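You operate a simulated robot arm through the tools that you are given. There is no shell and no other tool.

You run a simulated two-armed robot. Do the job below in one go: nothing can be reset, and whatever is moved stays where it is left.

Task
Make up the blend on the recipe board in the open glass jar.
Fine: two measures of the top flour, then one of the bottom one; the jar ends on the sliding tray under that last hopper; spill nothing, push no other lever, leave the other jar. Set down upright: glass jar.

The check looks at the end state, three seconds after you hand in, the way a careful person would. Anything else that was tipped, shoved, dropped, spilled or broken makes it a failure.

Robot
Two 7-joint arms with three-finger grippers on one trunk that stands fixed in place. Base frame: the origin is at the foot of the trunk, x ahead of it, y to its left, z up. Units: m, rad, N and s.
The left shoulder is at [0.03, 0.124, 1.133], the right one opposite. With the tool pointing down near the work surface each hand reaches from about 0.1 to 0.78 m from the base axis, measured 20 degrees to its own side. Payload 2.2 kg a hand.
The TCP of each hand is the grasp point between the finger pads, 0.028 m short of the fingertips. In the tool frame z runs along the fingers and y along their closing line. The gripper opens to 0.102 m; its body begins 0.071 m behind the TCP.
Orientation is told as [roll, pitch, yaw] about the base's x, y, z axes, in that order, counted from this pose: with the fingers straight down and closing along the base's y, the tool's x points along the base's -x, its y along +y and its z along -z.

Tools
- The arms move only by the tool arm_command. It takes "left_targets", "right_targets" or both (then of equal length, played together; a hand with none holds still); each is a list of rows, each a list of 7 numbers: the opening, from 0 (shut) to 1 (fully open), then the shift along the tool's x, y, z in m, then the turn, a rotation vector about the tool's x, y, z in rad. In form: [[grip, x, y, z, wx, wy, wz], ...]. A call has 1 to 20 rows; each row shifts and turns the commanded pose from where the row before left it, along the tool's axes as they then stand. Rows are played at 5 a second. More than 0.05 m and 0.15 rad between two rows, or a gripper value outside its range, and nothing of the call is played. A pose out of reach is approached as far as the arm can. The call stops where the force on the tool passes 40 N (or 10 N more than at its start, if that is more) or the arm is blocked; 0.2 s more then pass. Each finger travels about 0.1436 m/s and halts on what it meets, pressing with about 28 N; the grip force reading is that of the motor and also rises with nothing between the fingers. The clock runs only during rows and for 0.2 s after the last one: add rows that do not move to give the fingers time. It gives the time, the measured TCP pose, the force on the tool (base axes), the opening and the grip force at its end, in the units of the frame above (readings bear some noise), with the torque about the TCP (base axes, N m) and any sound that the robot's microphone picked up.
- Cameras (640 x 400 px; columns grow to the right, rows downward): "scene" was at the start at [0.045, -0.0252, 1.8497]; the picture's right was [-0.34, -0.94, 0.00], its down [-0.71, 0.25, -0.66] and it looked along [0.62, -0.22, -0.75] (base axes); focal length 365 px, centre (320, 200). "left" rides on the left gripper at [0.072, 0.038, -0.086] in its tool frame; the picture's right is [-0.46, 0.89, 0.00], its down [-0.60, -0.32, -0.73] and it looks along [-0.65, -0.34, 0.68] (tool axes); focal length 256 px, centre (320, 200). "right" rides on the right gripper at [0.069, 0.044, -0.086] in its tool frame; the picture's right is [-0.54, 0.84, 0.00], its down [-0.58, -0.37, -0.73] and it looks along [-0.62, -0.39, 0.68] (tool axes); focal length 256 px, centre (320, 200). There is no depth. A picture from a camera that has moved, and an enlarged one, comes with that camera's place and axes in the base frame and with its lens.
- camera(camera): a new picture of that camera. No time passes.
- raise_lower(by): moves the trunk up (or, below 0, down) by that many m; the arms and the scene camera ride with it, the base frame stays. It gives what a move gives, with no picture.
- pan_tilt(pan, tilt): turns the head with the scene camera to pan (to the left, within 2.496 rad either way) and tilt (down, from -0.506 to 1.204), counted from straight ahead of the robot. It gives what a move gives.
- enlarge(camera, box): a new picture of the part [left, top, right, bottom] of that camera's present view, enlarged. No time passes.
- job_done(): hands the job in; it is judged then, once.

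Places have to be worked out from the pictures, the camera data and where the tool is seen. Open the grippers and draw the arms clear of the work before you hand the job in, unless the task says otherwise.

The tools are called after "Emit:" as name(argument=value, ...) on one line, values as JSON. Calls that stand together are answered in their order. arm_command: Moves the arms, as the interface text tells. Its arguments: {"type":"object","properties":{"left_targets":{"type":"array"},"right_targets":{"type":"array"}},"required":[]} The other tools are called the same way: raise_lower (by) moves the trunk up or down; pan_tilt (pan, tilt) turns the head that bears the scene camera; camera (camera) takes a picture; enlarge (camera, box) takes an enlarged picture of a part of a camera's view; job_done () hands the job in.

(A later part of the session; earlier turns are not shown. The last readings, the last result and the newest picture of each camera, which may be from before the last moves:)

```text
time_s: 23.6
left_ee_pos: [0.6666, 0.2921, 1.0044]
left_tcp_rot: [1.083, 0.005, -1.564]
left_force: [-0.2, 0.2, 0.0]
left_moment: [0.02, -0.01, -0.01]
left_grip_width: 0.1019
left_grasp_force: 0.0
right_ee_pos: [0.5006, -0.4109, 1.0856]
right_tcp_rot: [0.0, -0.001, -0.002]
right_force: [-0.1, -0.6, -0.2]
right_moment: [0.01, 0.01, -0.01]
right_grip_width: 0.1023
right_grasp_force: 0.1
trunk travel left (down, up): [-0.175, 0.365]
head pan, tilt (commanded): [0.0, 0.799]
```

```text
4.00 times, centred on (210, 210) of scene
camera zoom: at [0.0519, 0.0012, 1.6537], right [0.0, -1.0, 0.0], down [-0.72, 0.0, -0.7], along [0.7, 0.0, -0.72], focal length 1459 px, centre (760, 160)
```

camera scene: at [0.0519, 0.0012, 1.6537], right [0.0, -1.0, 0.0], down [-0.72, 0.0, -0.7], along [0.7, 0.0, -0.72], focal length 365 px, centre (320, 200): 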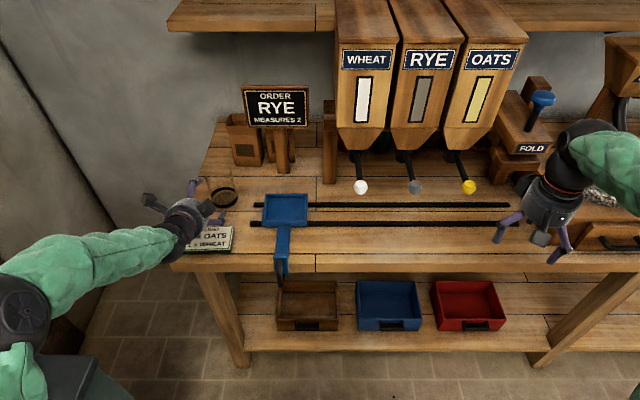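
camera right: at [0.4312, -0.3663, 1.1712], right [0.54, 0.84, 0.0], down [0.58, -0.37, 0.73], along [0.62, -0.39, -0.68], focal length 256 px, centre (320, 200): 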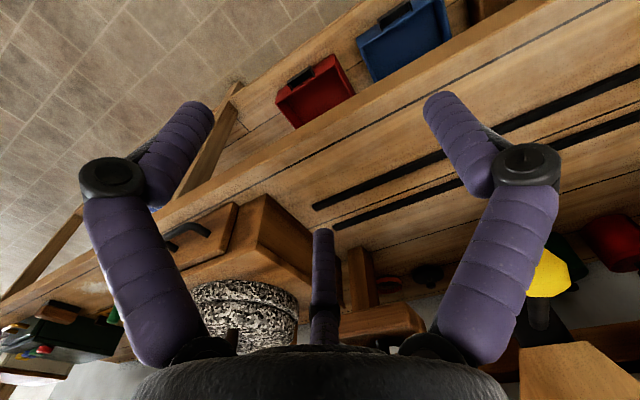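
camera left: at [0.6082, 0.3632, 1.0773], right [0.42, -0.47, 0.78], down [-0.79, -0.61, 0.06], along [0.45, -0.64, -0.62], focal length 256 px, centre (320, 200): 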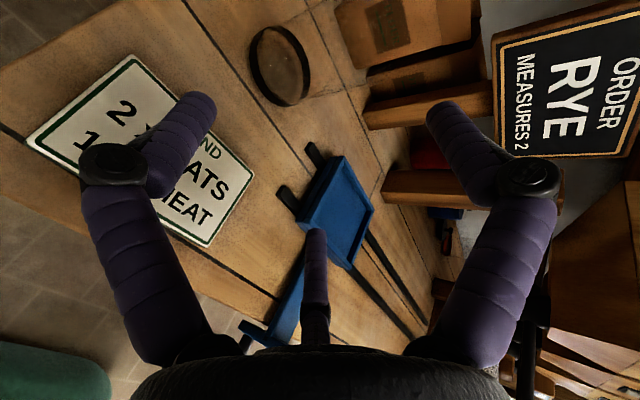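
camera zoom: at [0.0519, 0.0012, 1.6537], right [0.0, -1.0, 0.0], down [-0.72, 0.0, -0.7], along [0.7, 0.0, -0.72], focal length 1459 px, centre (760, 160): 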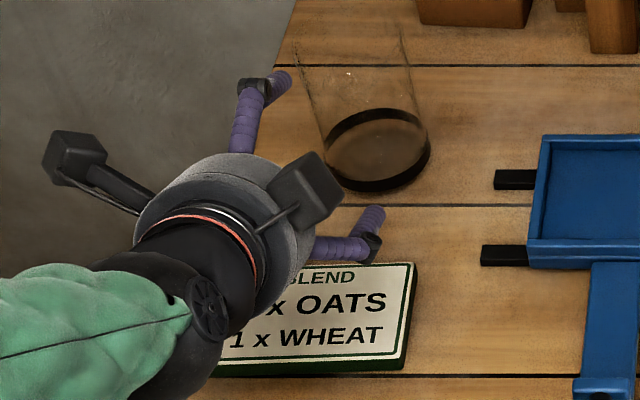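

Combining views, the jar axis is at about (0.838, 0.294). The fingers leave only a few millimetres each side of the glass, so I'll go to a pre-grasp point 12 cm back along the finger axis and check lateral alignment.

Emit:
arm_command(left_targets=[[1, 0.001, 0.0182, 0.0274, 0, 0, 0], [1, 0.001, 0.0182, 0.0274, 0, 0, 0], [1, 0, 0, 0, 0, 0, 0], [1, 0, 0, 0, 0, 0, 0]])

Emit:
camera(camera="left")

Emit:
enlarge(camera="scene", box=[160, 150, 280, 230])

```text
time_s: 24.6
left_ee_pos: [0.7321, 0.2932, 1.0112]
left_tcp_rot: [1.081, 0.006, -1.564]
left_force: [0.0, -0.4, 0.5]
left_moment: [0.02, -0.01, 0.0]
left_grip_width: 0.1019
left_grasp_force: 0.0
right_ee_pos: [0.5008, -0.4105, 1.085]
right_tcp_rot: [0.001, 0.0, -0.001]
right_force: [-0.1, 0.0, 0.2]
right_moment: [0.02, 0.01, -0.03]
right_grip_width: 0.102
right_grasp_force: 0.1
trunk travel left (down, up): [-0.175, 0.365]
head pan, tilt (commanded): [0.0, 0.799]
```

```text
taken
camera left: at [0.6734, 0.3643, 1.0846], right [0.42, -0.47, 0.78], down [-0.79, -0.61, 0.06], along [0.45, -0.64, -0.62], focal length 256 px, centre (320, 200)
```

left: 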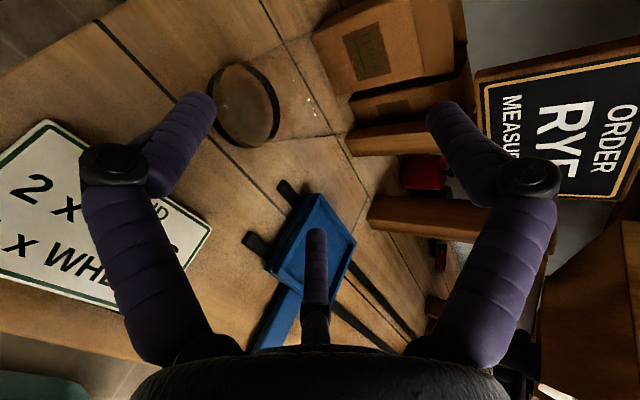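

```text
5.00 times, centred on (220, 190) of scene
camera zoom: at [0.0522, 0.0012, 1.6537], right [0.0, -1.0, 0.0], down [-0.72, 0.0, -0.7], along [0.7, 0.0, -0.72], focal length 1824 px, centre (820, 250)
```

zoom: 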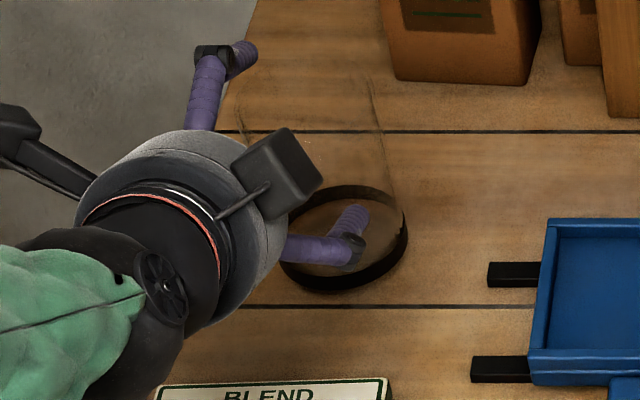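

The wrist view puts the jar at y ≈ 0.292 and the scene view at ≈ 0.297, and the TCP line runs between them. I'll advance 7 cm, so the fingertips come alongside the glass, and check again.

Emit:
arm_command(left_targets=[[1, 0, 0, 0.02, 0, 0, 0], [1, 0, 0, 0.02, 0, 0, 0], [1, 0, 0, 0.015, 0, 0, 0], [1, 0, 0, 0, 0, 0, 0]])

Emit:
camera(camera="left")

Emit:
enlarge(camera="scene", box=[160, 150, 280, 230])

```text
time_s: 25.6
left_ee_pos: [0.7807, 0.2943, 0.985]
left_tcp_rot: [1.081, 0.005, -1.561]
left_force: [-0.6, -0.6, 0.1]
left_moment: [0.0, 0.0, 0.0]
left_grip_width: 0.1018
left_grasp_force: 0.1
right_ee_pos: [0.5008, -0.4114, 1.0841]
right_tcp_rot: [-0.001, 0.0, -0.002]
right_force: [-0.6, 0.3, -0.1]
right_moment: [0.0, 0.01, 0.0]
right_grip_width: 0.1022
right_grasp_force: 0.0
trunk travel left (down, up): [-0.175, 0.365]
head pan, tilt (commanded): [0.0, 0.799]
```

```text
taken
camera left: at [0.7217, 0.366, 1.0587], right [0.42, -0.47, 0.78], down [-0.79, -0.61, 0.06], along [0.45, -0.64, -0.62], focal length 256 px, centre (320, 200)
```

left: 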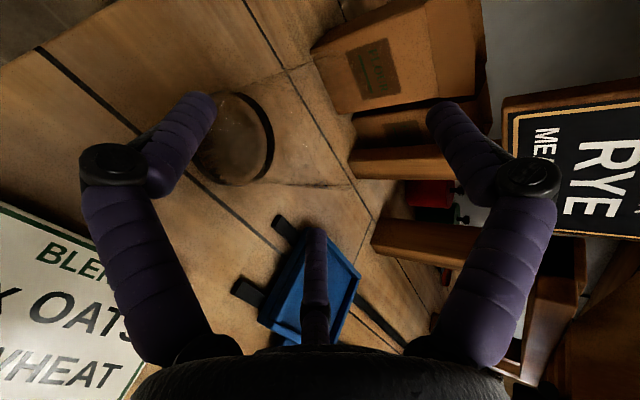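

```text
5.00 times, centred on (220, 190) of scene
camera zoom: at [0.0516, 0.0012, 1.6537], right [0.0, -1.0, 0.0], down [-0.72, 0.0, -0.7], along [0.7, 0.0, -0.72], focal length 1824 px, centre (820, 250)
```

zoom: 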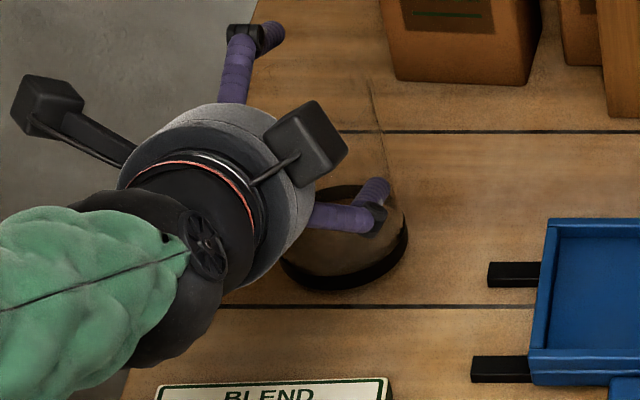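

In the scene view the right fingertip may sit closer to the glass edge than my model says. I'll enlarge both views before advancing further.

Emit:
enlarge(camera="left", box=[70, 70, 290, 210])

Emit:
enlarge(camera="left", box=[240, 200, 400, 360])

Emit:
enlarge(camera="scene", box=[200, 160, 250, 210])

```text
2.86 times, centred on (180, 140) of left
camera zoom: at [0.7217, 0.366, 1.0587], right [0.42, -0.47, 0.78], down [-0.79, -0.61, 0.06], along [0.45, -0.64, -0.62], focal length 731 px, centre (720, 371)
```

zoom: 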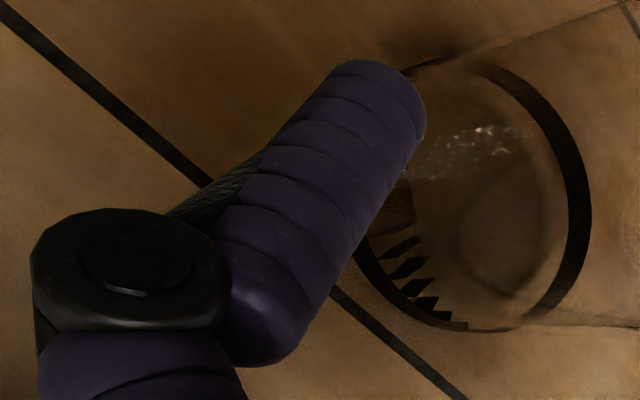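

```text
2.50 times, centred on (320, 280) of left
camera zoom: at [0.7217, 0.366, 1.0587], right [0.42, -0.47, 0.78], down [-0.79, -0.61, 0.06], along [0.45, -0.64, -0.62], focal length 640 px, centre (320, 0)
```

zoom: 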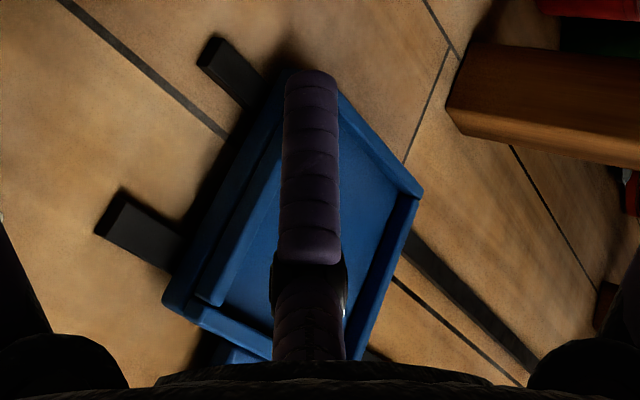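

```text
8.00 times, centred on (225, 185) of scene
camera zoom: at [0.0516, 0.0012, 1.6537], right [0.0, -1.0, 0.0], down [-0.72, 0.0, -0.7], along [0.7, 0.0, -0.72], focal length 2919 px, centre (1080, 320)
```

zoom: 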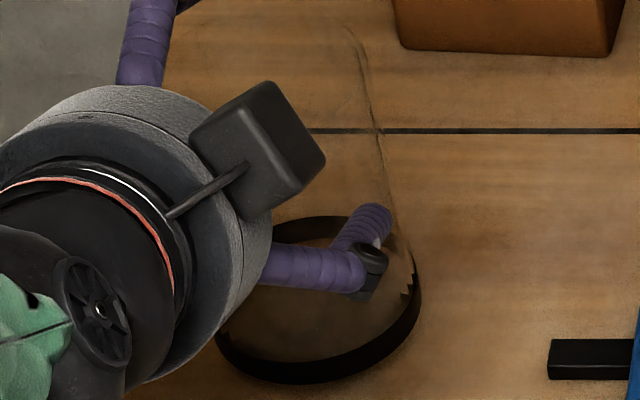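

The finger geometry checks out: pads are about 44 mm either side of the axis, and the jar base is 79 mm wide, centred at y ≈ 0.294. The line is good, so I'll advance the last 6.5 cm slowly.

Emit:
arm_command(left_targets=[[1, -0.0003, 0, 0.013, 0, 0, 0], [1, -0.0003, 0, 0.013, 0, 0, 0], [1, -0.0003, 0, 0.013, 0, 0, 0], [1, -0.0002, 0, 0.013, 0, 0, 0], [1, 0, 0, 0.0125, 0, 0, 0], [1, 0, 0, 0, 0, 0, 0]])

Emit:
camera(camera="left")

Emit:
enlarge(camera="scene", box=[190, 150, 250, 210])

```text
time_s: 27.0
left_ee_pos: [0.8386, 0.2946, 0.9537]
left_tcp_rot: [1.081, 0.005, -1.561]
left_force: [0.6, -0.1, -0.4]
left_moment: [-0.01, 0.0, 0.02]
left_grip_width: 0.1019
left_grasp_force: 0.1
right_ee_pos: [0.4998, -0.4107, 1.0834]
right_tcp_rot: [0.0, 0.001, 0.0]
right_force: [-0.5, -0.5, -0.1]
right_moment: [-0.03, 0.01, 0.0]
right_grip_width: 0.1022
right_grasp_force: 0.0
trunk travel left (down, up): [-0.175, 0.365]
head pan, tilt (commanded): [0.0, 0.799]
```

```text
taken
camera left: at [0.7791, 0.3664, 1.0276], right [0.42, -0.47, 0.78], down [-0.79, -0.61, 0.06], along [0.45, -0.64, -0.62], focal length 256 px, centre (320, 200)
```

left: 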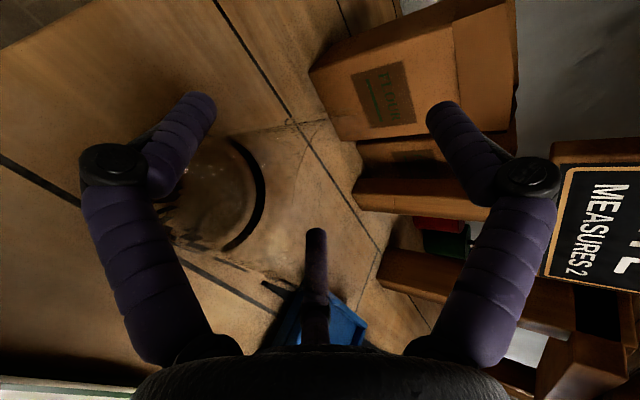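

```text
6.67 times, centred on (220, 180) of scene
camera zoom: at [0.0517, 0.0012, 1.6537], right [0.0, -1.0, 0.0], down [-0.72, 0.0, -0.7], along [0.7, 0.0, -0.72], focal length 2432 px, centre (987, 333)
```

zoom: 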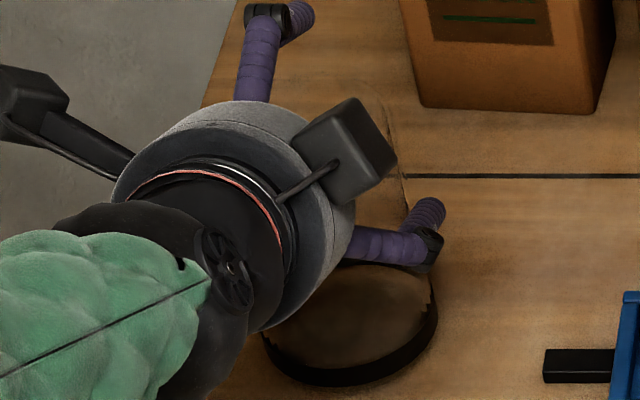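

The jar has not moved and the fingers straddle it. I'll close only part way, to about 0.8 opening, so the two side fingers pinch while the thumb stays clear above the rim.

Emit:
arm_command(left_targets=[[0.93, 0, 0, 0, 0, 0, 0], [0.88, 0, 0, 0, 0, 0, 0], [0.84, 0, 0, 0, 0, 0, 0], [0.8, 0, 0, 0, 0, 0, 0], [0.8, 0, 0, 0, 0, 0, 0], [0.8, 0, 0, 0, 0, 0, 0]])

Emit:
camera(camera="left")

Emit:
enlarge(camera="scene", box=[190, 150, 250, 210])

```text
time_s: 28.4
left_ee_pos: [0.8388, 0.2946, 0.9543]
left_tcp_rot: [1.082, 0.005, -1.562]
left_force: [-1.2, -1.2, 0.3]
left_moment: [-0.02, -0.02, 0.0]
left_grip_width: 0.0911
left_grasp_force: 7.4
right_ee_pos: [0.5009, -0.4104, 1.0849]
right_tcp_rot: [0.001, 0.001, -0.002]
right_force: [0.3, -0.1, -0.1]
right_moment: [-0.02, -0.02, 0.0]
right_grip_width: 0.1021
right_grasp_force: 0.0
trunk travel left (down, up): [-0.175, 0.365]
head pan, tilt (commanded): [0.0, 0.799]
```

```text
taken
camera left: at [0.7791, 0.3662, 1.0275], right [0.42, -0.47, 0.78], down [-0.79, -0.61, 0.06], along [0.45, -0.64, -0.62], focal length 256 px, centre (320, 200)
```

left: 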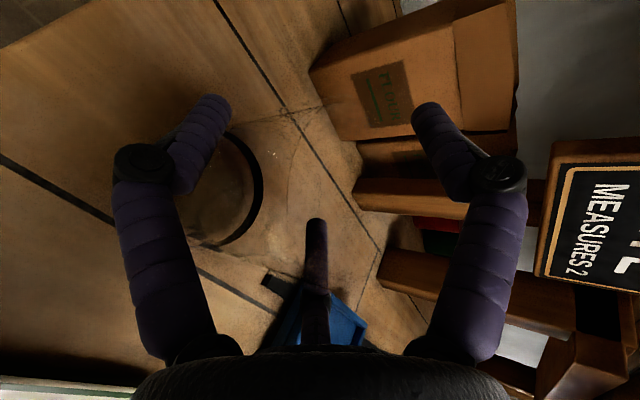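

```text
6.67 times, centred on (220, 180) of scene
camera zoom: at [0.052, 0.0011, 1.6537], right [0.0, -1.0, 0.0], down [-0.72, 0.0, -0.7], along [0.7, 0.0, -0.72], focal length 2432 px, centre (987, 333)
```

zoom: 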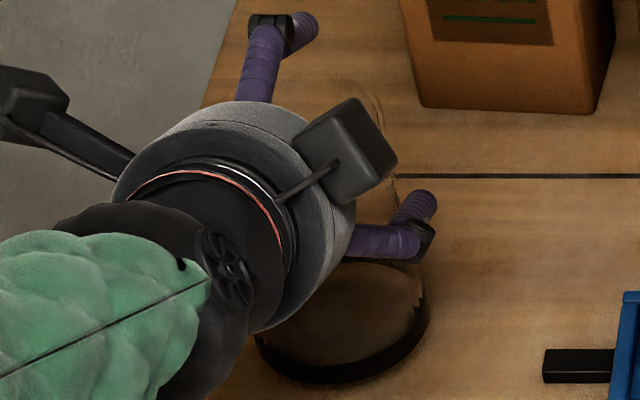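

All three fingers stopped together at 0.091 m with 7.4 N, so they look coupled and the thumb stays clear. I'll tighten in steps, watching that the jar and thumb don't shift.

Emit:
arm_command(left_targets=[[0.74, 0, 0, 0, 0, 0, 0], [0.68, 0, 0, 0, 0, 0, 0], [0.62, 0, 0, 0, 0, 0, 0], [0.62, 0, 0, 0, 0, 0, 0], [0.62, 0, 0, 0, 0, 0, 0]])

Emit:
camera(camera="left")

Emit:
enlarge(camera="scene", box=[190, 150, 250, 210])

```text
time_s: 29.6
left_ee_pos: [0.8371, 0.2957, 0.9544]
left_tcp_rot: [1.082, 0.004, -1.562]
left_force: [-1.0, -0.2, -0.5]
left_moment: [0.01, 0.05, -0.01]
left_grip_width: 0.0912
left_grasp_force: 20.9
right_ee_pos: [0.5007, -0.4099, 1.0835]
right_tcp_rot: [0.001, 0.001, -0.002]
right_force: [0.3, -0.5, 0.4]
right_moment: [-0.02, 0.05, -0.03]
right_grip_width: 0.102
right_grasp_force: 0.1
trunk travel left (down, up): [-0.175, 0.365]
head pan, tilt (commanded): [0.0, 0.799]
```

```text
taken
camera left: at [0.779, 0.3663, 1.0275], right [0.42, -0.47, 0.78], down [-0.79, -0.61, 0.06], along [0.45, -0.64, -0.62], focal length 256 px, centre (320, 200)
```

left: 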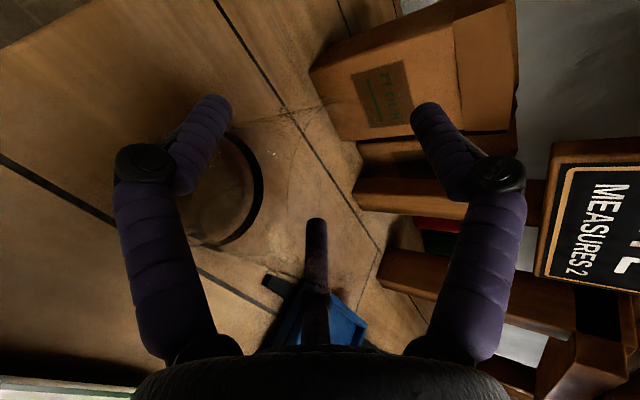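

```text
6.67 times, centred on (220, 180) of scene
camera zoom: at [0.0519, 0.0012, 1.6537], right [0.0, -1.0, 0.0], down [-0.72, 0.0, -0.7], along [0.7, 0.0, -0.72], focal length 2432 px, centre (987, 333)
```

zoom: 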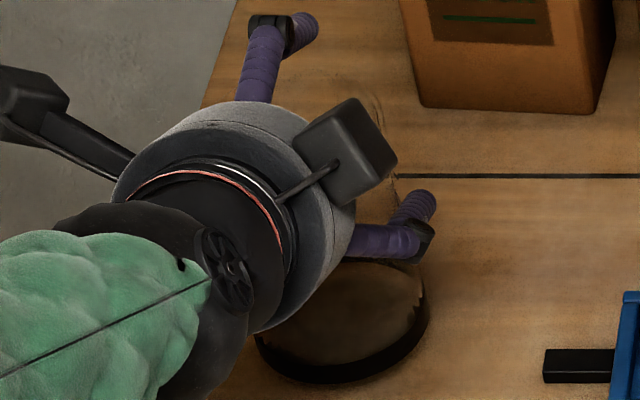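

The grip now reads 20.9 N and nothing has shifted. I'll tighten slightly and lift 3 cm straight up to test that the jar stays upright in the hand.

Emit:
arm_command(left_targets=[[0.52, 0, 0, 0, 0, 0, 0], [0.52, 0, 0, 0, 0, 0, 0], [0.52, 0, 0.0088, -0.0047, 0, 0, 0], [0.52, 0, 0.0088, -0.0047, 0, 0, 0], [0.52, 0, 0.0088, -0.0047, 0, 0, 0], [0.52, 0, 0, 0, 0, 0, 0], [0.52, 0, 0, 0, 0, 0, 0]])

Emit:
camera(camera="left")

Emit:
enlarge(camera="scene", box=[190, 150, 250, 210])

```text
time_s: 31.2
left_ee_pos: [0.8392, 0.2953, 0.9849]
left_tcp_rot: [1.081, 0.005, -1.561]
left_force: [-0.3, -0.3, -2.9]
left_moment: [0.0, 0.01, 0.01]
left_grip_width: 0.0908
left_grasp_force: 27.9
right_ee_pos: [0.5014, -0.4103, 1.0842]
right_tcp_rot: [-0.001, 0.001, -0.002]
right_force: [-0.2, 0.3, -0.1]
right_moment: [-0.01, 0.0, 0.03]
right_grip_width: 0.1021
right_grasp_force: 0.2
trunk travel left (down, up): [-0.175, 0.365]
head pan, tilt (commanded): [0.0, 0.799]
```

```text
taken
camera left: at [0.7794, 0.366, 1.0579], right [0.42, -0.47, 0.78], down [-0.79, -0.61, 0.06], along [0.45, -0.64, -0.62], focal length 256 px, centre (320, 200)
```

left: 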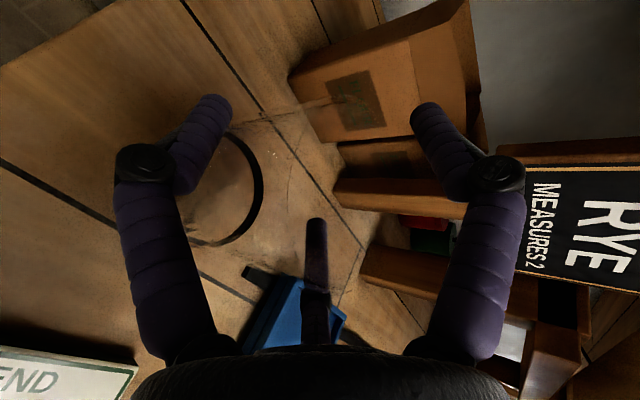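

```text
6.67 times, centred on (220, 180) of scene
camera zoom: at [0.0522, 0.0013, 1.6537], right [0.0, -1.0, 0.0], down [-0.72, 0.0, -0.7], along [0.7, 0.0, -0.72], focal length 2432 px, centre (987, 333)
```

zoom: 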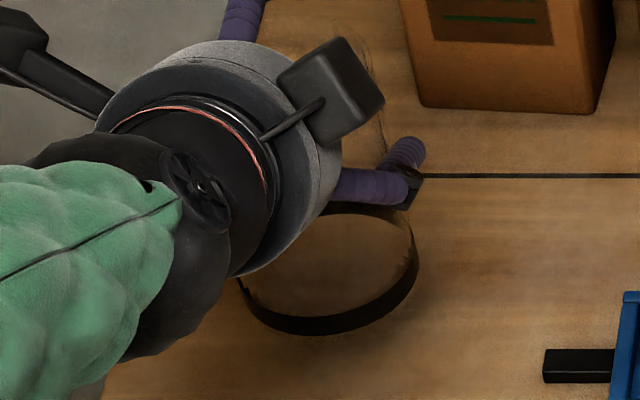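

The jar is held, weighing about 3 N, and hasn't rotated in the fingers. I'll lift a bit more, draw it back to the tray's x, then carry it right above the tray.

Emit:
arm_command(left_targets=[[0.52, 0, 0.0132, -0.0071, 0, 0, 0], [0.52, 0, 0.0132, -0.0071, 0, 0, 0], [0.52, 0, 0.0132, -0.0071, 0, 0, 0], [0.52, 0, -0.0082, -0.0154, 0, 0, 0], [0.52, 0, -0.0082, -0.0154, 0, 0, 0], [0.52, 0, -0.0082, -0.0154, 0, 0, 0], [0.52, 0, -0.0082, -0.0154, 0, 0, 0], [0.52, -0.022, 0, 0, 0, 0, 0], [0.52, -0.022, 0, 0, 0, 0, 0], [0.52, -0.022, 0, 0, 0, 0, 0], [0.52, -0.022, 0, 0, 0, 0, 0], [0.52, -0.022, 0, 0, 0, 0, 0], [0.52, -0.022, 0, 0, 0, 0, 0], [0.52, -0.022, 0, 0, 0, 0, 0], [0.52, -0.022, 0, 0, 0, 0, 0], [0.52, -0.019, 0, 0, 0, 0, 0], [0.52, 0, 0, 0, 0, 0, 0], [0.52, 0, 0, 0, 0, 0, 0]])

Emit:
camera(camera="left")

Emit:
camera(camera="scene")

Emit:
enlarge(camera="scene", box=[240, 150, 340, 250])

```text
time_s: 35.0
left_ee_pos: [0.7696, 0.0976, 1.028]
left_tcp_rot: [1.08, 0.006, -1.562]
left_force: [-0.8, 0.7, -2.7]
left_moment: [0.02, 0.0, 0.01]
left_grip_width: 0.0906
left_grasp_force: 28.5
right_ee_pos: [0.5015, -0.4099, 1.0844]
right_tcp_rot: [0.0, 0.0, -0.001]
right_force: [0.2, 0.1, 0.3]
right_moment: [-0.03, -0.01, -0.02]
right_grip_width: 0.1024
right_grasp_force: 0.1
trunk travel left (down, up): [-0.175, 0.365]
head pan, tilt (commanded): [0.0, 0.799]
```

```text
taken
camera left: at [0.7112, 0.1704, 1.1018], right [0.42, -0.47, 0.78], down [-0.79, -0.61, 0.06], along [0.45, -0.64, -0.62], focal length 256 px, centre (320, 200)
```

left: 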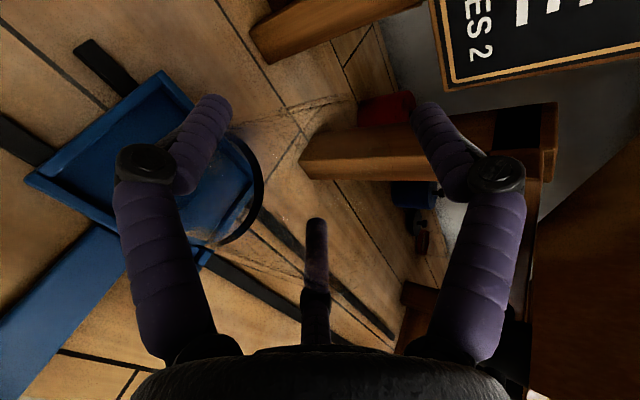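

```text
taken
camera scene: at [0.0524, 0.001, 1.6537], right [0.0, -1.0, 0.0], down [-0.72, 0.0, -0.7], along [0.7, 0.0, -0.72], focal length 365 px, centre (320, 200)
```

scene: 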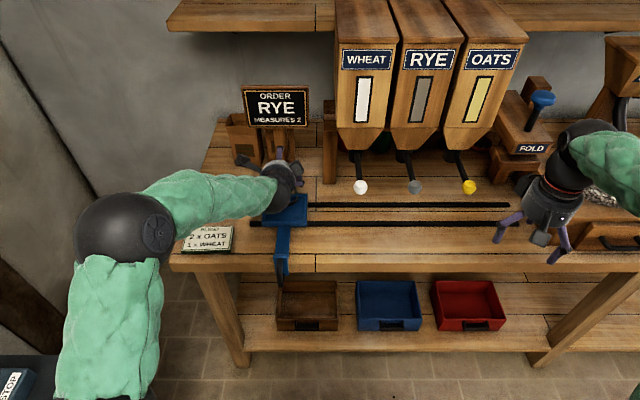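

```text
4.00 times, centred on (290, 200) of scene
camera zoom: at [0.0524, 0.001, 1.6537], right [0.0, -1.0, 0.0], down [-0.72, 0.0, -0.7], along [0.7, 0.0, -0.72], focal length 1459 px, centre (440, 200)
```

zoom: 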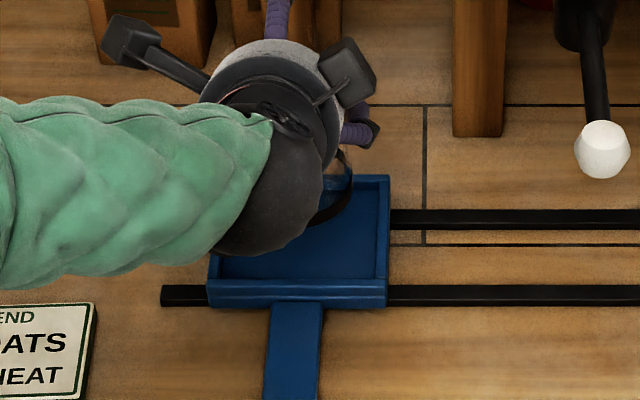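

The jar hangs above the tray, and from the wrist view I put the tray centre at about (0.768, 0.100). I'll enlarge the wrist view to compare the jar base against the tray walls before lowering.

Emit:
enlarge(camera="left", box=[10, 50, 290, 290])

Emit:
camera(camera="right")

```text
1.67 times, centred on (150, 170) of left
camera zoom: at [0.7112, 0.1704, 1.1018], right [0.42, -0.47, 0.78], down [-0.79, -0.61, 0.06], along [0.45, -0.64, -0.62], focal length 427 px, centre (603, 250)
```

zoom: 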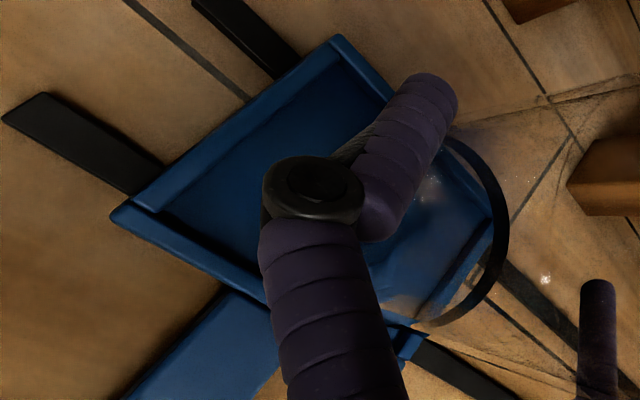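

```text
taken
camera right: at [0.4315, -0.3665, 1.1707], right [0.54, 0.84, 0.0], down [0.58, -0.37, 0.73], along [0.62, -0.39, -0.68], focal length 256 px, centre (320, 200)
```

right: 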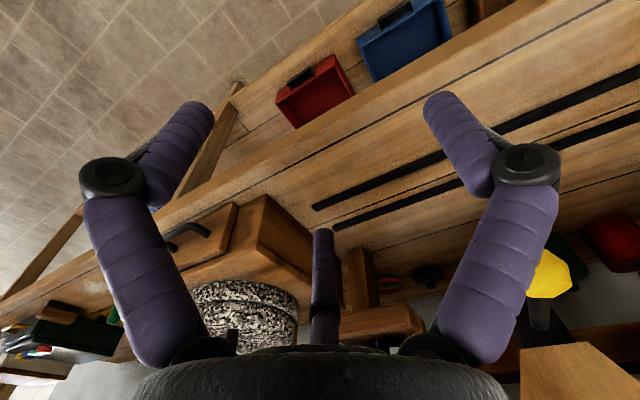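

Estimates look centred to within a few millimetres, but the tray leaves only about 6 mm. I'll bring the right hand to the middle, well in front of the knobs, and turn it so its camera views the tray and jar from the right.

Emit:
arm_command(right_targets=[[1, 0.0084, 0.0434, -0.0025, 0, 0, 0], [1, 0.0084, 0.0434, -0.0025, 0, 0, 0], [1, 0.0084, 0.0434, -0.0025, 0, 0, 0], [1, 0.0084, 0.0434, -0.0025, 0, 0, 0], [1, 0.0084, 0.0434, -0.0025, 0, 0, 0], [1, 0.0084, 0.0434, -0.0025, 0, 0, 0], [1, 0, 0, 0, 0, 0, -0.15], [1, 0, 0, 0, 0, 0, -0.15], [1, 0, 0, 0, 0, 0, -0.15], [1, 0, 0, 0, 0, 0, -0.15], [1, 0, 0, 0, 0, 0, -0.15], [1, 0, 0, 0, 0, 0, -0.15], [1, 0, 0, 0, 0, 0, -0.15], [1, 0, 0, 0, 0, 0, -0.15], [1, 0, 0, 0, 0, 0, 0], [1, 0, 0, 0, 0, 0, 0]])

Emit:
camera(camera="right")

Emit:
camera(camera="scene")

```text
time_s: 38.4
left_ee_pos: [0.7701, 0.0985, 1.0287]
left_tcp_rot: [1.083, 0.006, -1.562]
left_force: [0.2, 0.6, -2.2]
left_moment: [-0.02, -0.01, -0.03]
left_grip_width: 0.0909
left_grasp_force: 28.0
right_ee_pos: [0.4518, -0.1508, 1.0985]
right_tcp_rot: [-0.001, -0.001, 1.2]
right_force: [0.4, -0.1, 0.1]
right_moment: [0.01, 0.02, 0.02]
right_grip_width: 0.1022
right_grasp_force: 0.0
trunk travel left (down, up): [-0.175, 0.365]
head pan, tilt (commanded): [0.0, 0.799]
```

```text
taken
camera right: at [0.3847, -0.1984, 1.1857], right [-0.59, 0.8, 0.0], down [0.55, 0.41, 0.73], along [0.59, 0.43, -0.68], focal length 256 px, centre (320, 200)
```

right: 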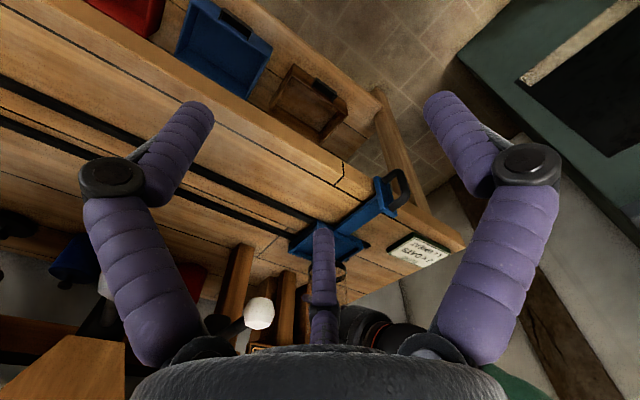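

```text
taken
camera scene: at [0.0523, 0.0013, 1.6537], right [0.0, -1.0, 0.0], down [-0.72, 0.0, -0.7], along [0.7, 0.0, -0.72], focal length 365 px, centre (320, 200)
```

scene: 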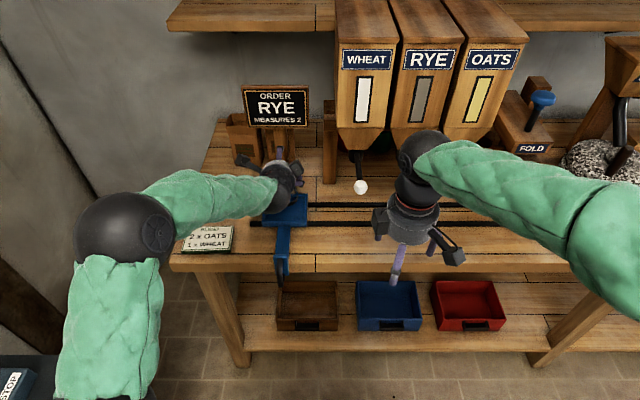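

The right camera sees the tray but its middle finger blocks the jar. I'll turn it back a little so the jar appears between the fingers.

Emit:
arm_command(right_targets=[[1, 0, 0, 0, 0, 0, 0.13], [1, 0, 0, 0, 0, 0, 0.13], [1, 0, 0, 0, 0, 0, 0]])

Emit:
camera(camera="right")

Emit:
enlarge(camera="right", box=[310, 160, 470, 300])

```text
time_s: 39.2
left_ee_pos: [0.7697, 0.0992, 1.0293]
left_tcp_rot: [1.083, 0.005, -1.561]
left_force: [0.0, -0.3, -2.2]
left_moment: [-0.03, -0.03, 0.0]
left_grip_width: 0.0906
left_grasp_force: 27.9
right_ee_pos: [0.4512, -0.1496, 1.0993]
right_tcp_rot: [-0.001, 0.0, 0.937]
right_force: [0.2, 0.0, 0.5]
right_moment: [0.01, -0.01, -0.01]
right_grip_width: 0.1021
right_grasp_force: 0.0
trunk travel left (down, up): [-0.175, 0.365]
head pan, tilt (commanded): [0.0, 0.799]
```

```text
taken
camera right: at [0.3748, -0.1794, 1.1859], right [-0.36, 0.93, 0.0], down [0.64, 0.25, 0.73], along [0.68, 0.27, -0.68], focal length 256 px, centre (320, 200)
```

right: 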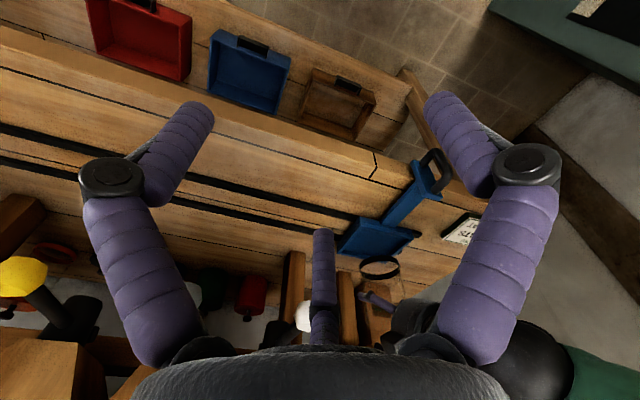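

```text
2.86 times, centred on (390, 230) of right
camera zoom: at [0.3748, -0.1794, 1.1859], right [-0.36, 0.93, 0.0], down [0.64, 0.25, 0.73], along [0.68, 0.27, -0.68], focal length 731 px, centre (120, 114)
```

zoom: 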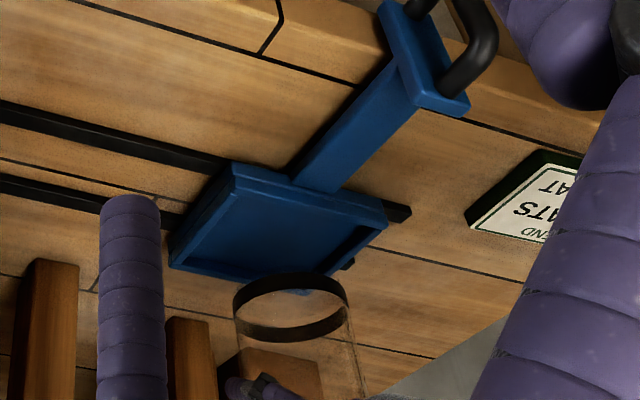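

This is a good side view. I'll enlarge it further to measure the tray corners and the jar base precisely.

Emit:
enlarge(camera="right", box=[335, 205, 425, 285])

```text
5.00 times, centred on (380, 245) of right
camera zoom: at [0.3748, -0.1794, 1.1859], right [-0.36, 0.93, 0.0], down [0.64, 0.25, 0.73], along [0.68, 0.27, -0.68], focal length 1280 px, centre (20, -25)
```

zoom: 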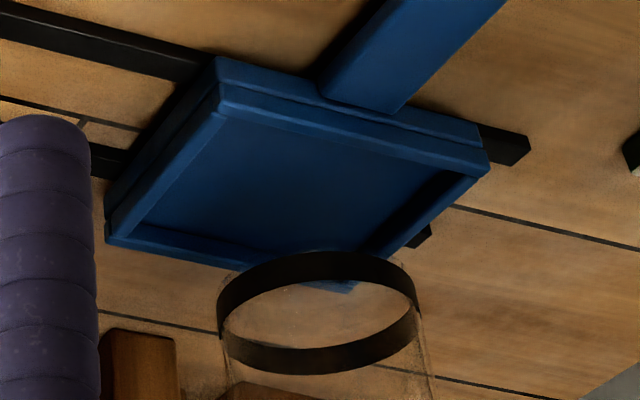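

Combining both wrist views: tray centre ≈ (0.769, 0.096), wall tops z ≈ 0.885, jar base centre ≈ (0.767, 0.100) and base z ≈ 0.927. I'll shift 4 mm right, lower to just above the wall tops, and look again.

Emit:
arm_command(left_targets=[[0.52, -0.004, 0.0005, 0.0009, 0, 0, 0], [0.52, 0, -0.0088, 0.0047, 0, 0, 0], [0.52, 0, -0.0088, 0.0047, 0, 0, 0], [0.52, 0, -0.0088, 0.0047, 0, 0, 0], [0.52, 0, 0, 0, 0, 0, 0], [0.52, 0, 0, 0, 0, 0, 0]])

Emit:
enlarge(camera="right", box=[335, 205, 425, 285])

Emit:
enlarge(camera="left", box=[10, 50, 290, 290])

```text
time_s: 40.6
left_ee_pos: [0.7714, 0.0958, 0.9986]
left_tcp_rot: [1.081, 0.006, -1.563]
left_force: [0.2, -0.3, -2.2]
left_moment: [-0.02, -0.02, -0.03]
left_grip_width: 0.0912
left_grasp_force: 27.2
right_ee_pos: [0.4517, -0.1505, 1.0995]
right_tcp_rot: [0.001, 0.0, 0.937]
right_force: [0.5, -0.4, -0.2]
right_moment: [0.0, 0.04, 0.0]
right_grip_width: 0.1023
right_grasp_force: 0.0
trunk travel left (down, up): [-0.175, 0.365]
head pan, tilt (commanded): [0.0, 0.799]
```

```text
5.00 times, centred on (380, 245) of right
camera zoom: at [0.3749, -0.1795, 1.1858], right [-0.37, 0.93, 0.0], down [0.64, 0.25, 0.73], along [0.68, 0.27, -0.68], focal length 1280 px, centre (20, -25)
```

zoom: 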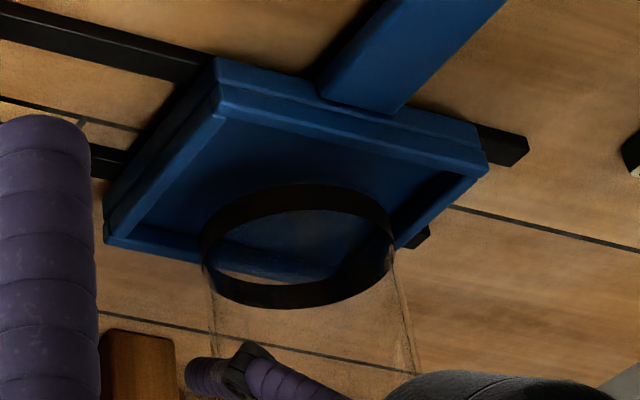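

```text
1.67 times, centred on (150, 170) of left
camera zoom: at [0.7117, 0.1669, 1.0718], right [0.42, -0.47, 0.78], down [-0.79, -0.61, 0.06], along [0.45, -0.64, -0.62], focal length 427 px, centre (603, 250)
```

zoom: 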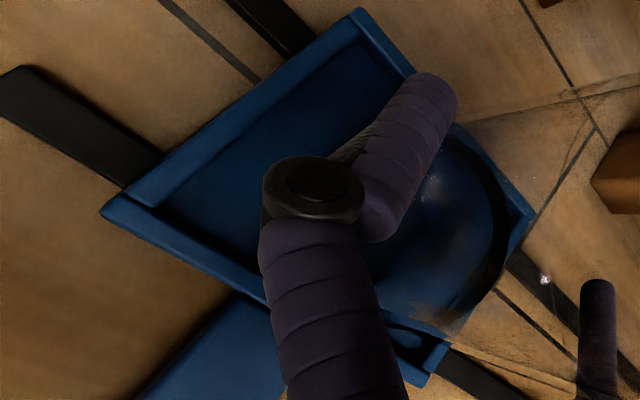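

Both views put the jar within a few millimetres of the tray centre and inside the walls. I'll lower it in small steps, watching for the tray to take its weight.

Emit:
arm_command(left_targets=[[0.52, 0, -0.00353, 0.00188, 0, 0, 0], [0.52, 0, -0.00353, 0.00188, 0, 0, 0], [0.52, 0, -0.00353, 0.00188, 0, 0, 0], [0.52, 0, -0.00353, 0.00188, 0, 0, 0], [0.52, 0, 0, 0, 0, 0, 0]])

Emit:
enlarge(camera="right", box=[335, 205, 425, 285])

```text
time_s: 41.8
left_ee_pos: [0.7721, 0.0946, 0.9817]
left_tcp_rot: [1.082, 0.006, -1.563]
left_force: [-0.3, 0.3, -3.2]
left_moment: [-0.01, -0.02, -0.01]
left_grip_width: 0.0909
left_grasp_force: 28.1
right_ee_pos: [0.4515, -0.15, 1.0998]
right_tcp_rot: [0.001, 0.0, 0.939]
right_force: [-0.2, -0.8, 0.3]
right_moment: [0.05, -0.03, 0.05]
right_grip_width: 0.102
right_grasp_force: 0.0
trunk travel left (down, up): [-0.175, 0.365]
head pan, tilt (commanded): [0.0, 0.799]
```

```text
5.00 times, centred on (380, 245) of right
camera zoom: at [0.3748, -0.1795, 1.1858], right [-0.37, 0.93, 0.0], down [0.64, 0.25, 0.73], along [0.68, 0.27, -0.68], focal length 1280 px, centre (20, -25)
```

zoom: 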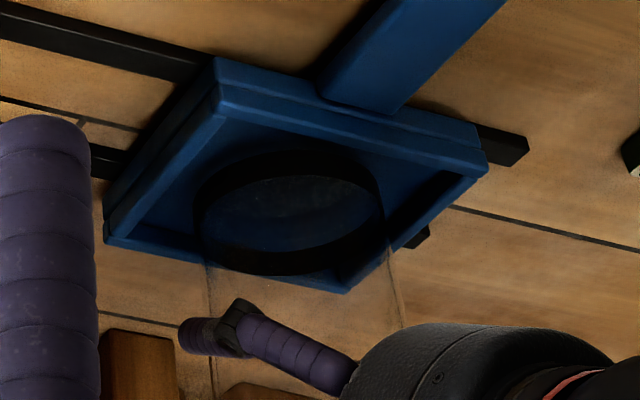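

The base is now below the wall tops with no contact force, so it's inside the tray. I'll lower further in 2 mm steps and check the force.

Emit:
arm_command(left_targets=[[0.52, 0, -0.00176, 0.00094, 0, 0, 0], [0.52, 0, -0.00176, 0.00094, 0, 0, 0], [0.52, 0, -0.00176, 0.00094, 0, 0, 0]])

```text
time_s: 42.6
left_ee_pos: [0.7715, 0.094, 0.978]
left_tcp_rot: [1.086, 0.006, -1.563]
left_force: [-0.8, 0.3, 6.2]
left_moment: [-0.09, 0.34, -0.03]
left_grip_width: 0.0909
left_grasp_force: 27.9
right_ee_pos: [0.4506, -0.1495, 1.0989]
right_tcp_rot: [0.001, 0.0, 0.938]
right_force: [0.3, 0.3, 0.2]
right_moment: [0.01, 0.01, 0.03]
right_grip_width: 0.1019
right_grasp_force: 0.0
trunk travel left (down, up): [-0.175, 0.365]
head pan, tilt (commanded): [0.0, 0.799]
```

Contact: about 9 N of support, acting near the jar's front edge. I'll check whether it's the tray floor or the front wall before going further.

Emit:
enlarge(camera="right", box=[340, 205, 420, 275])

Emit:
enlarge(camera="left", box=[10, 50, 290, 290])

Emit:
enlarge(camera="scene", box=[250, 160, 330, 240])

```text
5.71 times, centred on (380, 240) of right
camera zoom: at [0.3741, -0.1795, 1.1862], right [-0.37, 0.93, 0.0], down [0.63, 0.25, 0.73], along [0.68, 0.27, -0.68], focal length 1463 px, centre (-23, -29)
```

zoom: 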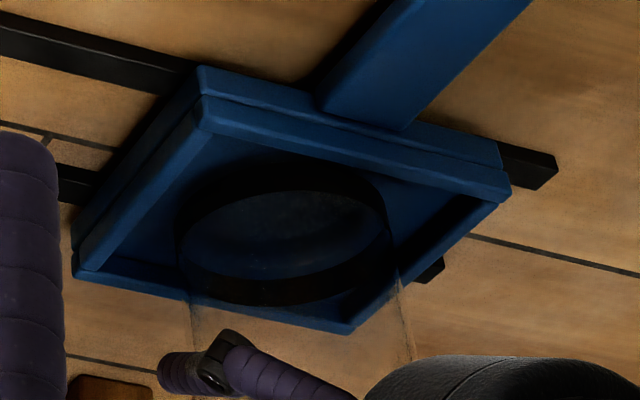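

```text
1.67 times, centred on (150, 170) of left
camera zoom: at [0.7119, 0.1665, 1.0514], right [0.42, -0.47, 0.78], down [-0.79, -0.61, 0.06], along [0.45, -0.64, -0.62], focal length 427 px, centre (603, 250)
```

zoom: 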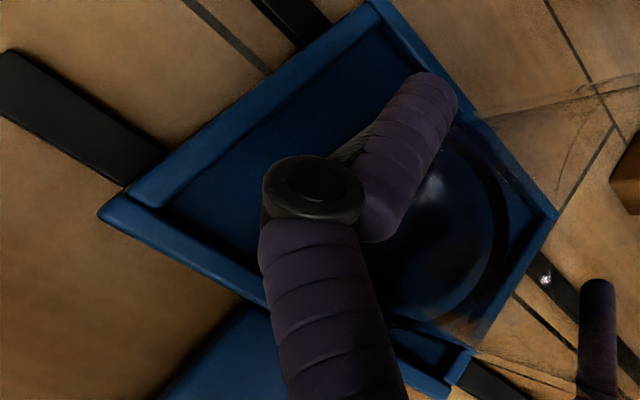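

```text
5.00 times, centred on (290, 200) of scene
camera zoom: at [0.0513, 0.0012, 1.6538], right [0.0, -1.0, 0.0], down [-0.72, 0.0, -0.7], along [0.7, 0.0, -0.72], focal length 1824 px, centre (470, 200)
```

zoom: 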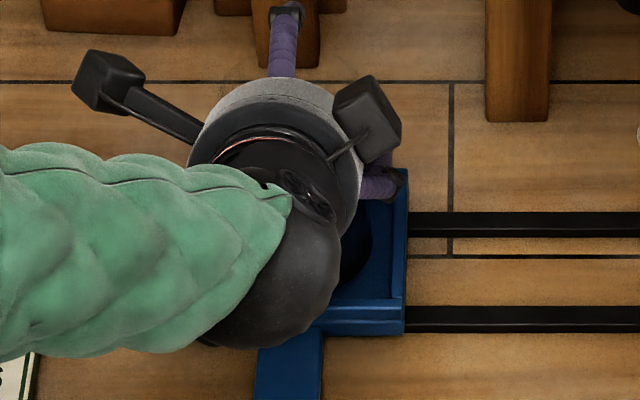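

The jar base is inside all four tray walls with visible gaps, so the contact is the tray floor at z ≈ 0.876. I'll release gently.

Emit:
arm_command(left_targets=[[0.65, 0, 0, 0, 0, 0, 0], [0.78, 0, 0, 0, 0, 0, 0], [0.86, 0, 0, 0, 0, 0, 0], [0.92, 0, 0, 0, 0, 0, 0], [0.96, 0, 0, 0, 0, 0, 0], [1, 0, 0, 0, 0, 0, 0], [1, 0, 0, 0, 0, 0, 0]])

Emit:
enlarge(camera="right", box=[340, 205, 420, 275])

Emit:
enlarge(camera="left", box=[10, 50, 290, 290])

```text
time_s: 44.2
left_ee_pos: [0.771, 0.096, 0.9764]
left_tcp_rot: [1.082, 0.006, -1.562]
left_force: [0.3, -0.1, -0.9]
left_moment: [-0.02, 0.0, 0.02]
left_grip_width: 0.1019
left_grasp_force: 0.1
right_ee_pos: [0.4504, -0.1509, 1.1006]
right_tcp_rot: [0.0, -0.001, 0.94]
right_force: [0.8, -0.2, -0.1]
right_moment: [0.03, 0.02, 0.0]
right_grip_width: 0.1021
right_grasp_force: 0.0
trunk travel left (down, up): [-0.175, 0.365]
head pan, tilt (commanded): [0.0, 0.799]
```

```text
5.71 times, centred on (380, 240) of right
camera zoom: at [0.3746, -0.1795, 1.1859], right [-0.37, 0.93, 0.0], down [0.64, 0.25, 0.73], along [0.68, 0.27, -0.68], focal length 1463 px, centre (-23, -29)
```

zoom: 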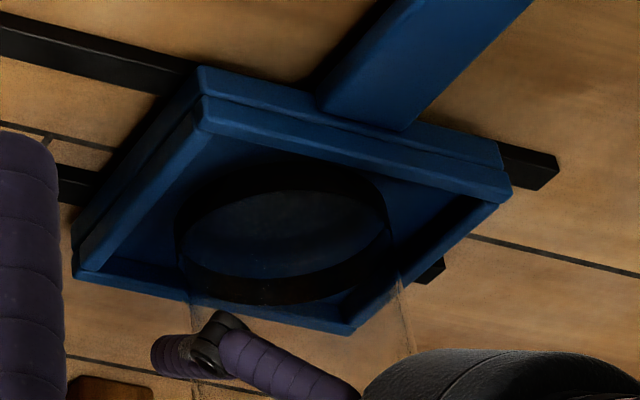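

```text
1.67 times, centred on (150, 170) of left
camera zoom: at [0.7119, 0.1662, 1.0494], right [0.42, -0.47, 0.78], down [-0.79, -0.61, 0.06], along [0.45, -0.64, -0.62], focal length 427 px, centre (603, 250)
```

zoom: 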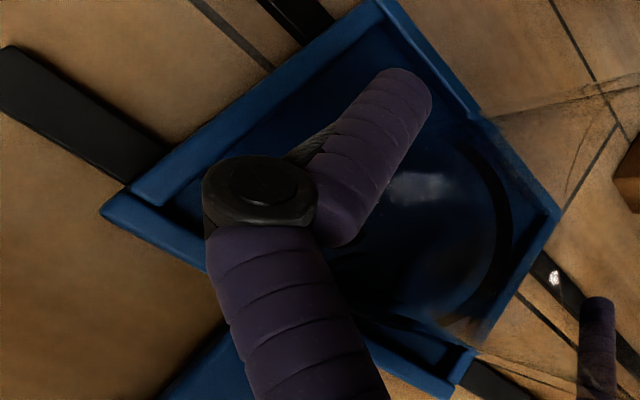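

The jar is standing free in the tray. I'll back the left hand straight out along its finger axis, slowly at first.

Emit:
arm_command(left_targets=[[1, 0, 0, -0.01, 0, 0, 0], [1, 0, 0, -0.012, 0, 0, 0], [1, 0, 0, -0.015, 0, 0, 0], [1, 0, 0, -0.015, 0, 0, 0], [1, 0, 0, -0.02, 0, 0, 0], [1, 0, 0, -0.025, 0, 0, 0], [1, 0, 0, -0.03, 0, 0, 0], [1, 0, 0, -0.03, 0, 0, 0], [1, 0, 0, 0, 0, 0, 0]])

Emit:
camera(camera="scene")

Emit:
camera(camera="left")

Emit:
enlarge(camera="right", box=[335, 195, 435, 275])

```text
time_s: 46.2
left_ee_pos: [0.6311, 0.092, 1.05]
left_tcp_rot: [1.081, 0.005, -1.564]
left_force: [-0.4, 0.6, -0.1]
left_moment: [-0.01, 0.0, -0.02]
left_grip_width: 0.1021
left_grasp_force: 0.1
right_ee_pos: [0.4522, -0.15, 1.0988]
right_tcp_rot: [0.0, 0.0, 0.94]
right_force: [0.1, 0.0, 0.5]
right_moment: [0.05, 0.02, 0.02]
right_grip_width: 0.1021
right_grasp_force: 0.0
trunk travel left (down, up): [-0.175, 0.365]
head pan, tilt (commanded): [0.0, 0.799]
```

```text
taken
camera scene: at [0.0526, 0.0012, 1.6536], right [0.0, -1.0, 0.0], down [-0.72, 0.0, -0.7], along [0.7, 0.0, -0.72], focal length 365 px, centre (320, 200)
```

scene: 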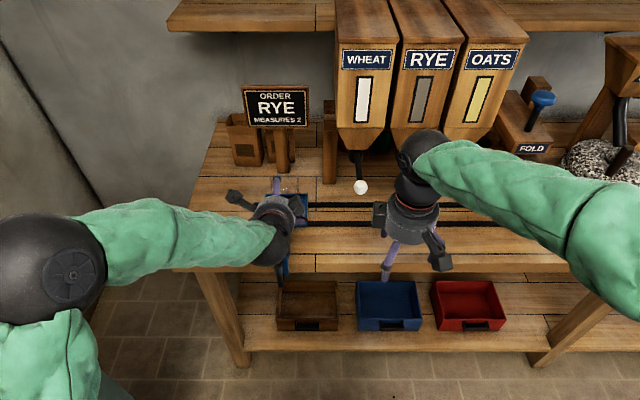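

```text
taken
camera left: at [0.5725, 0.1642, 1.1224], right [0.42, -0.47, 0.78], down [-0.79, -0.61, 0.06], along [0.45, -0.64, -0.62], focal length 256 px, centre (320, 200)
```

left: 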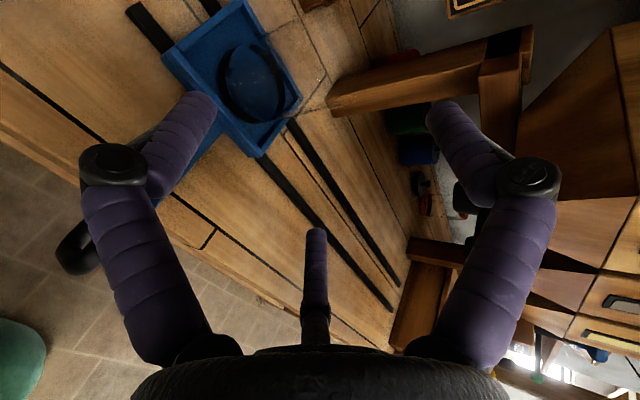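

```text
5.00 times, centred on (385, 235) of right
camera zoom: at [0.3751, -0.1795, 1.1857], right [-0.37, 0.93, 0.0], down [0.64, 0.25, 0.73], along [0.68, 0.27, -0.68], focal length 1280 px, centre (-5, 25)
```

zoom: 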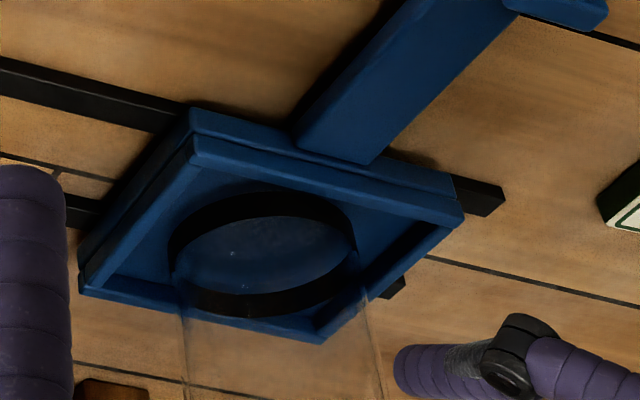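

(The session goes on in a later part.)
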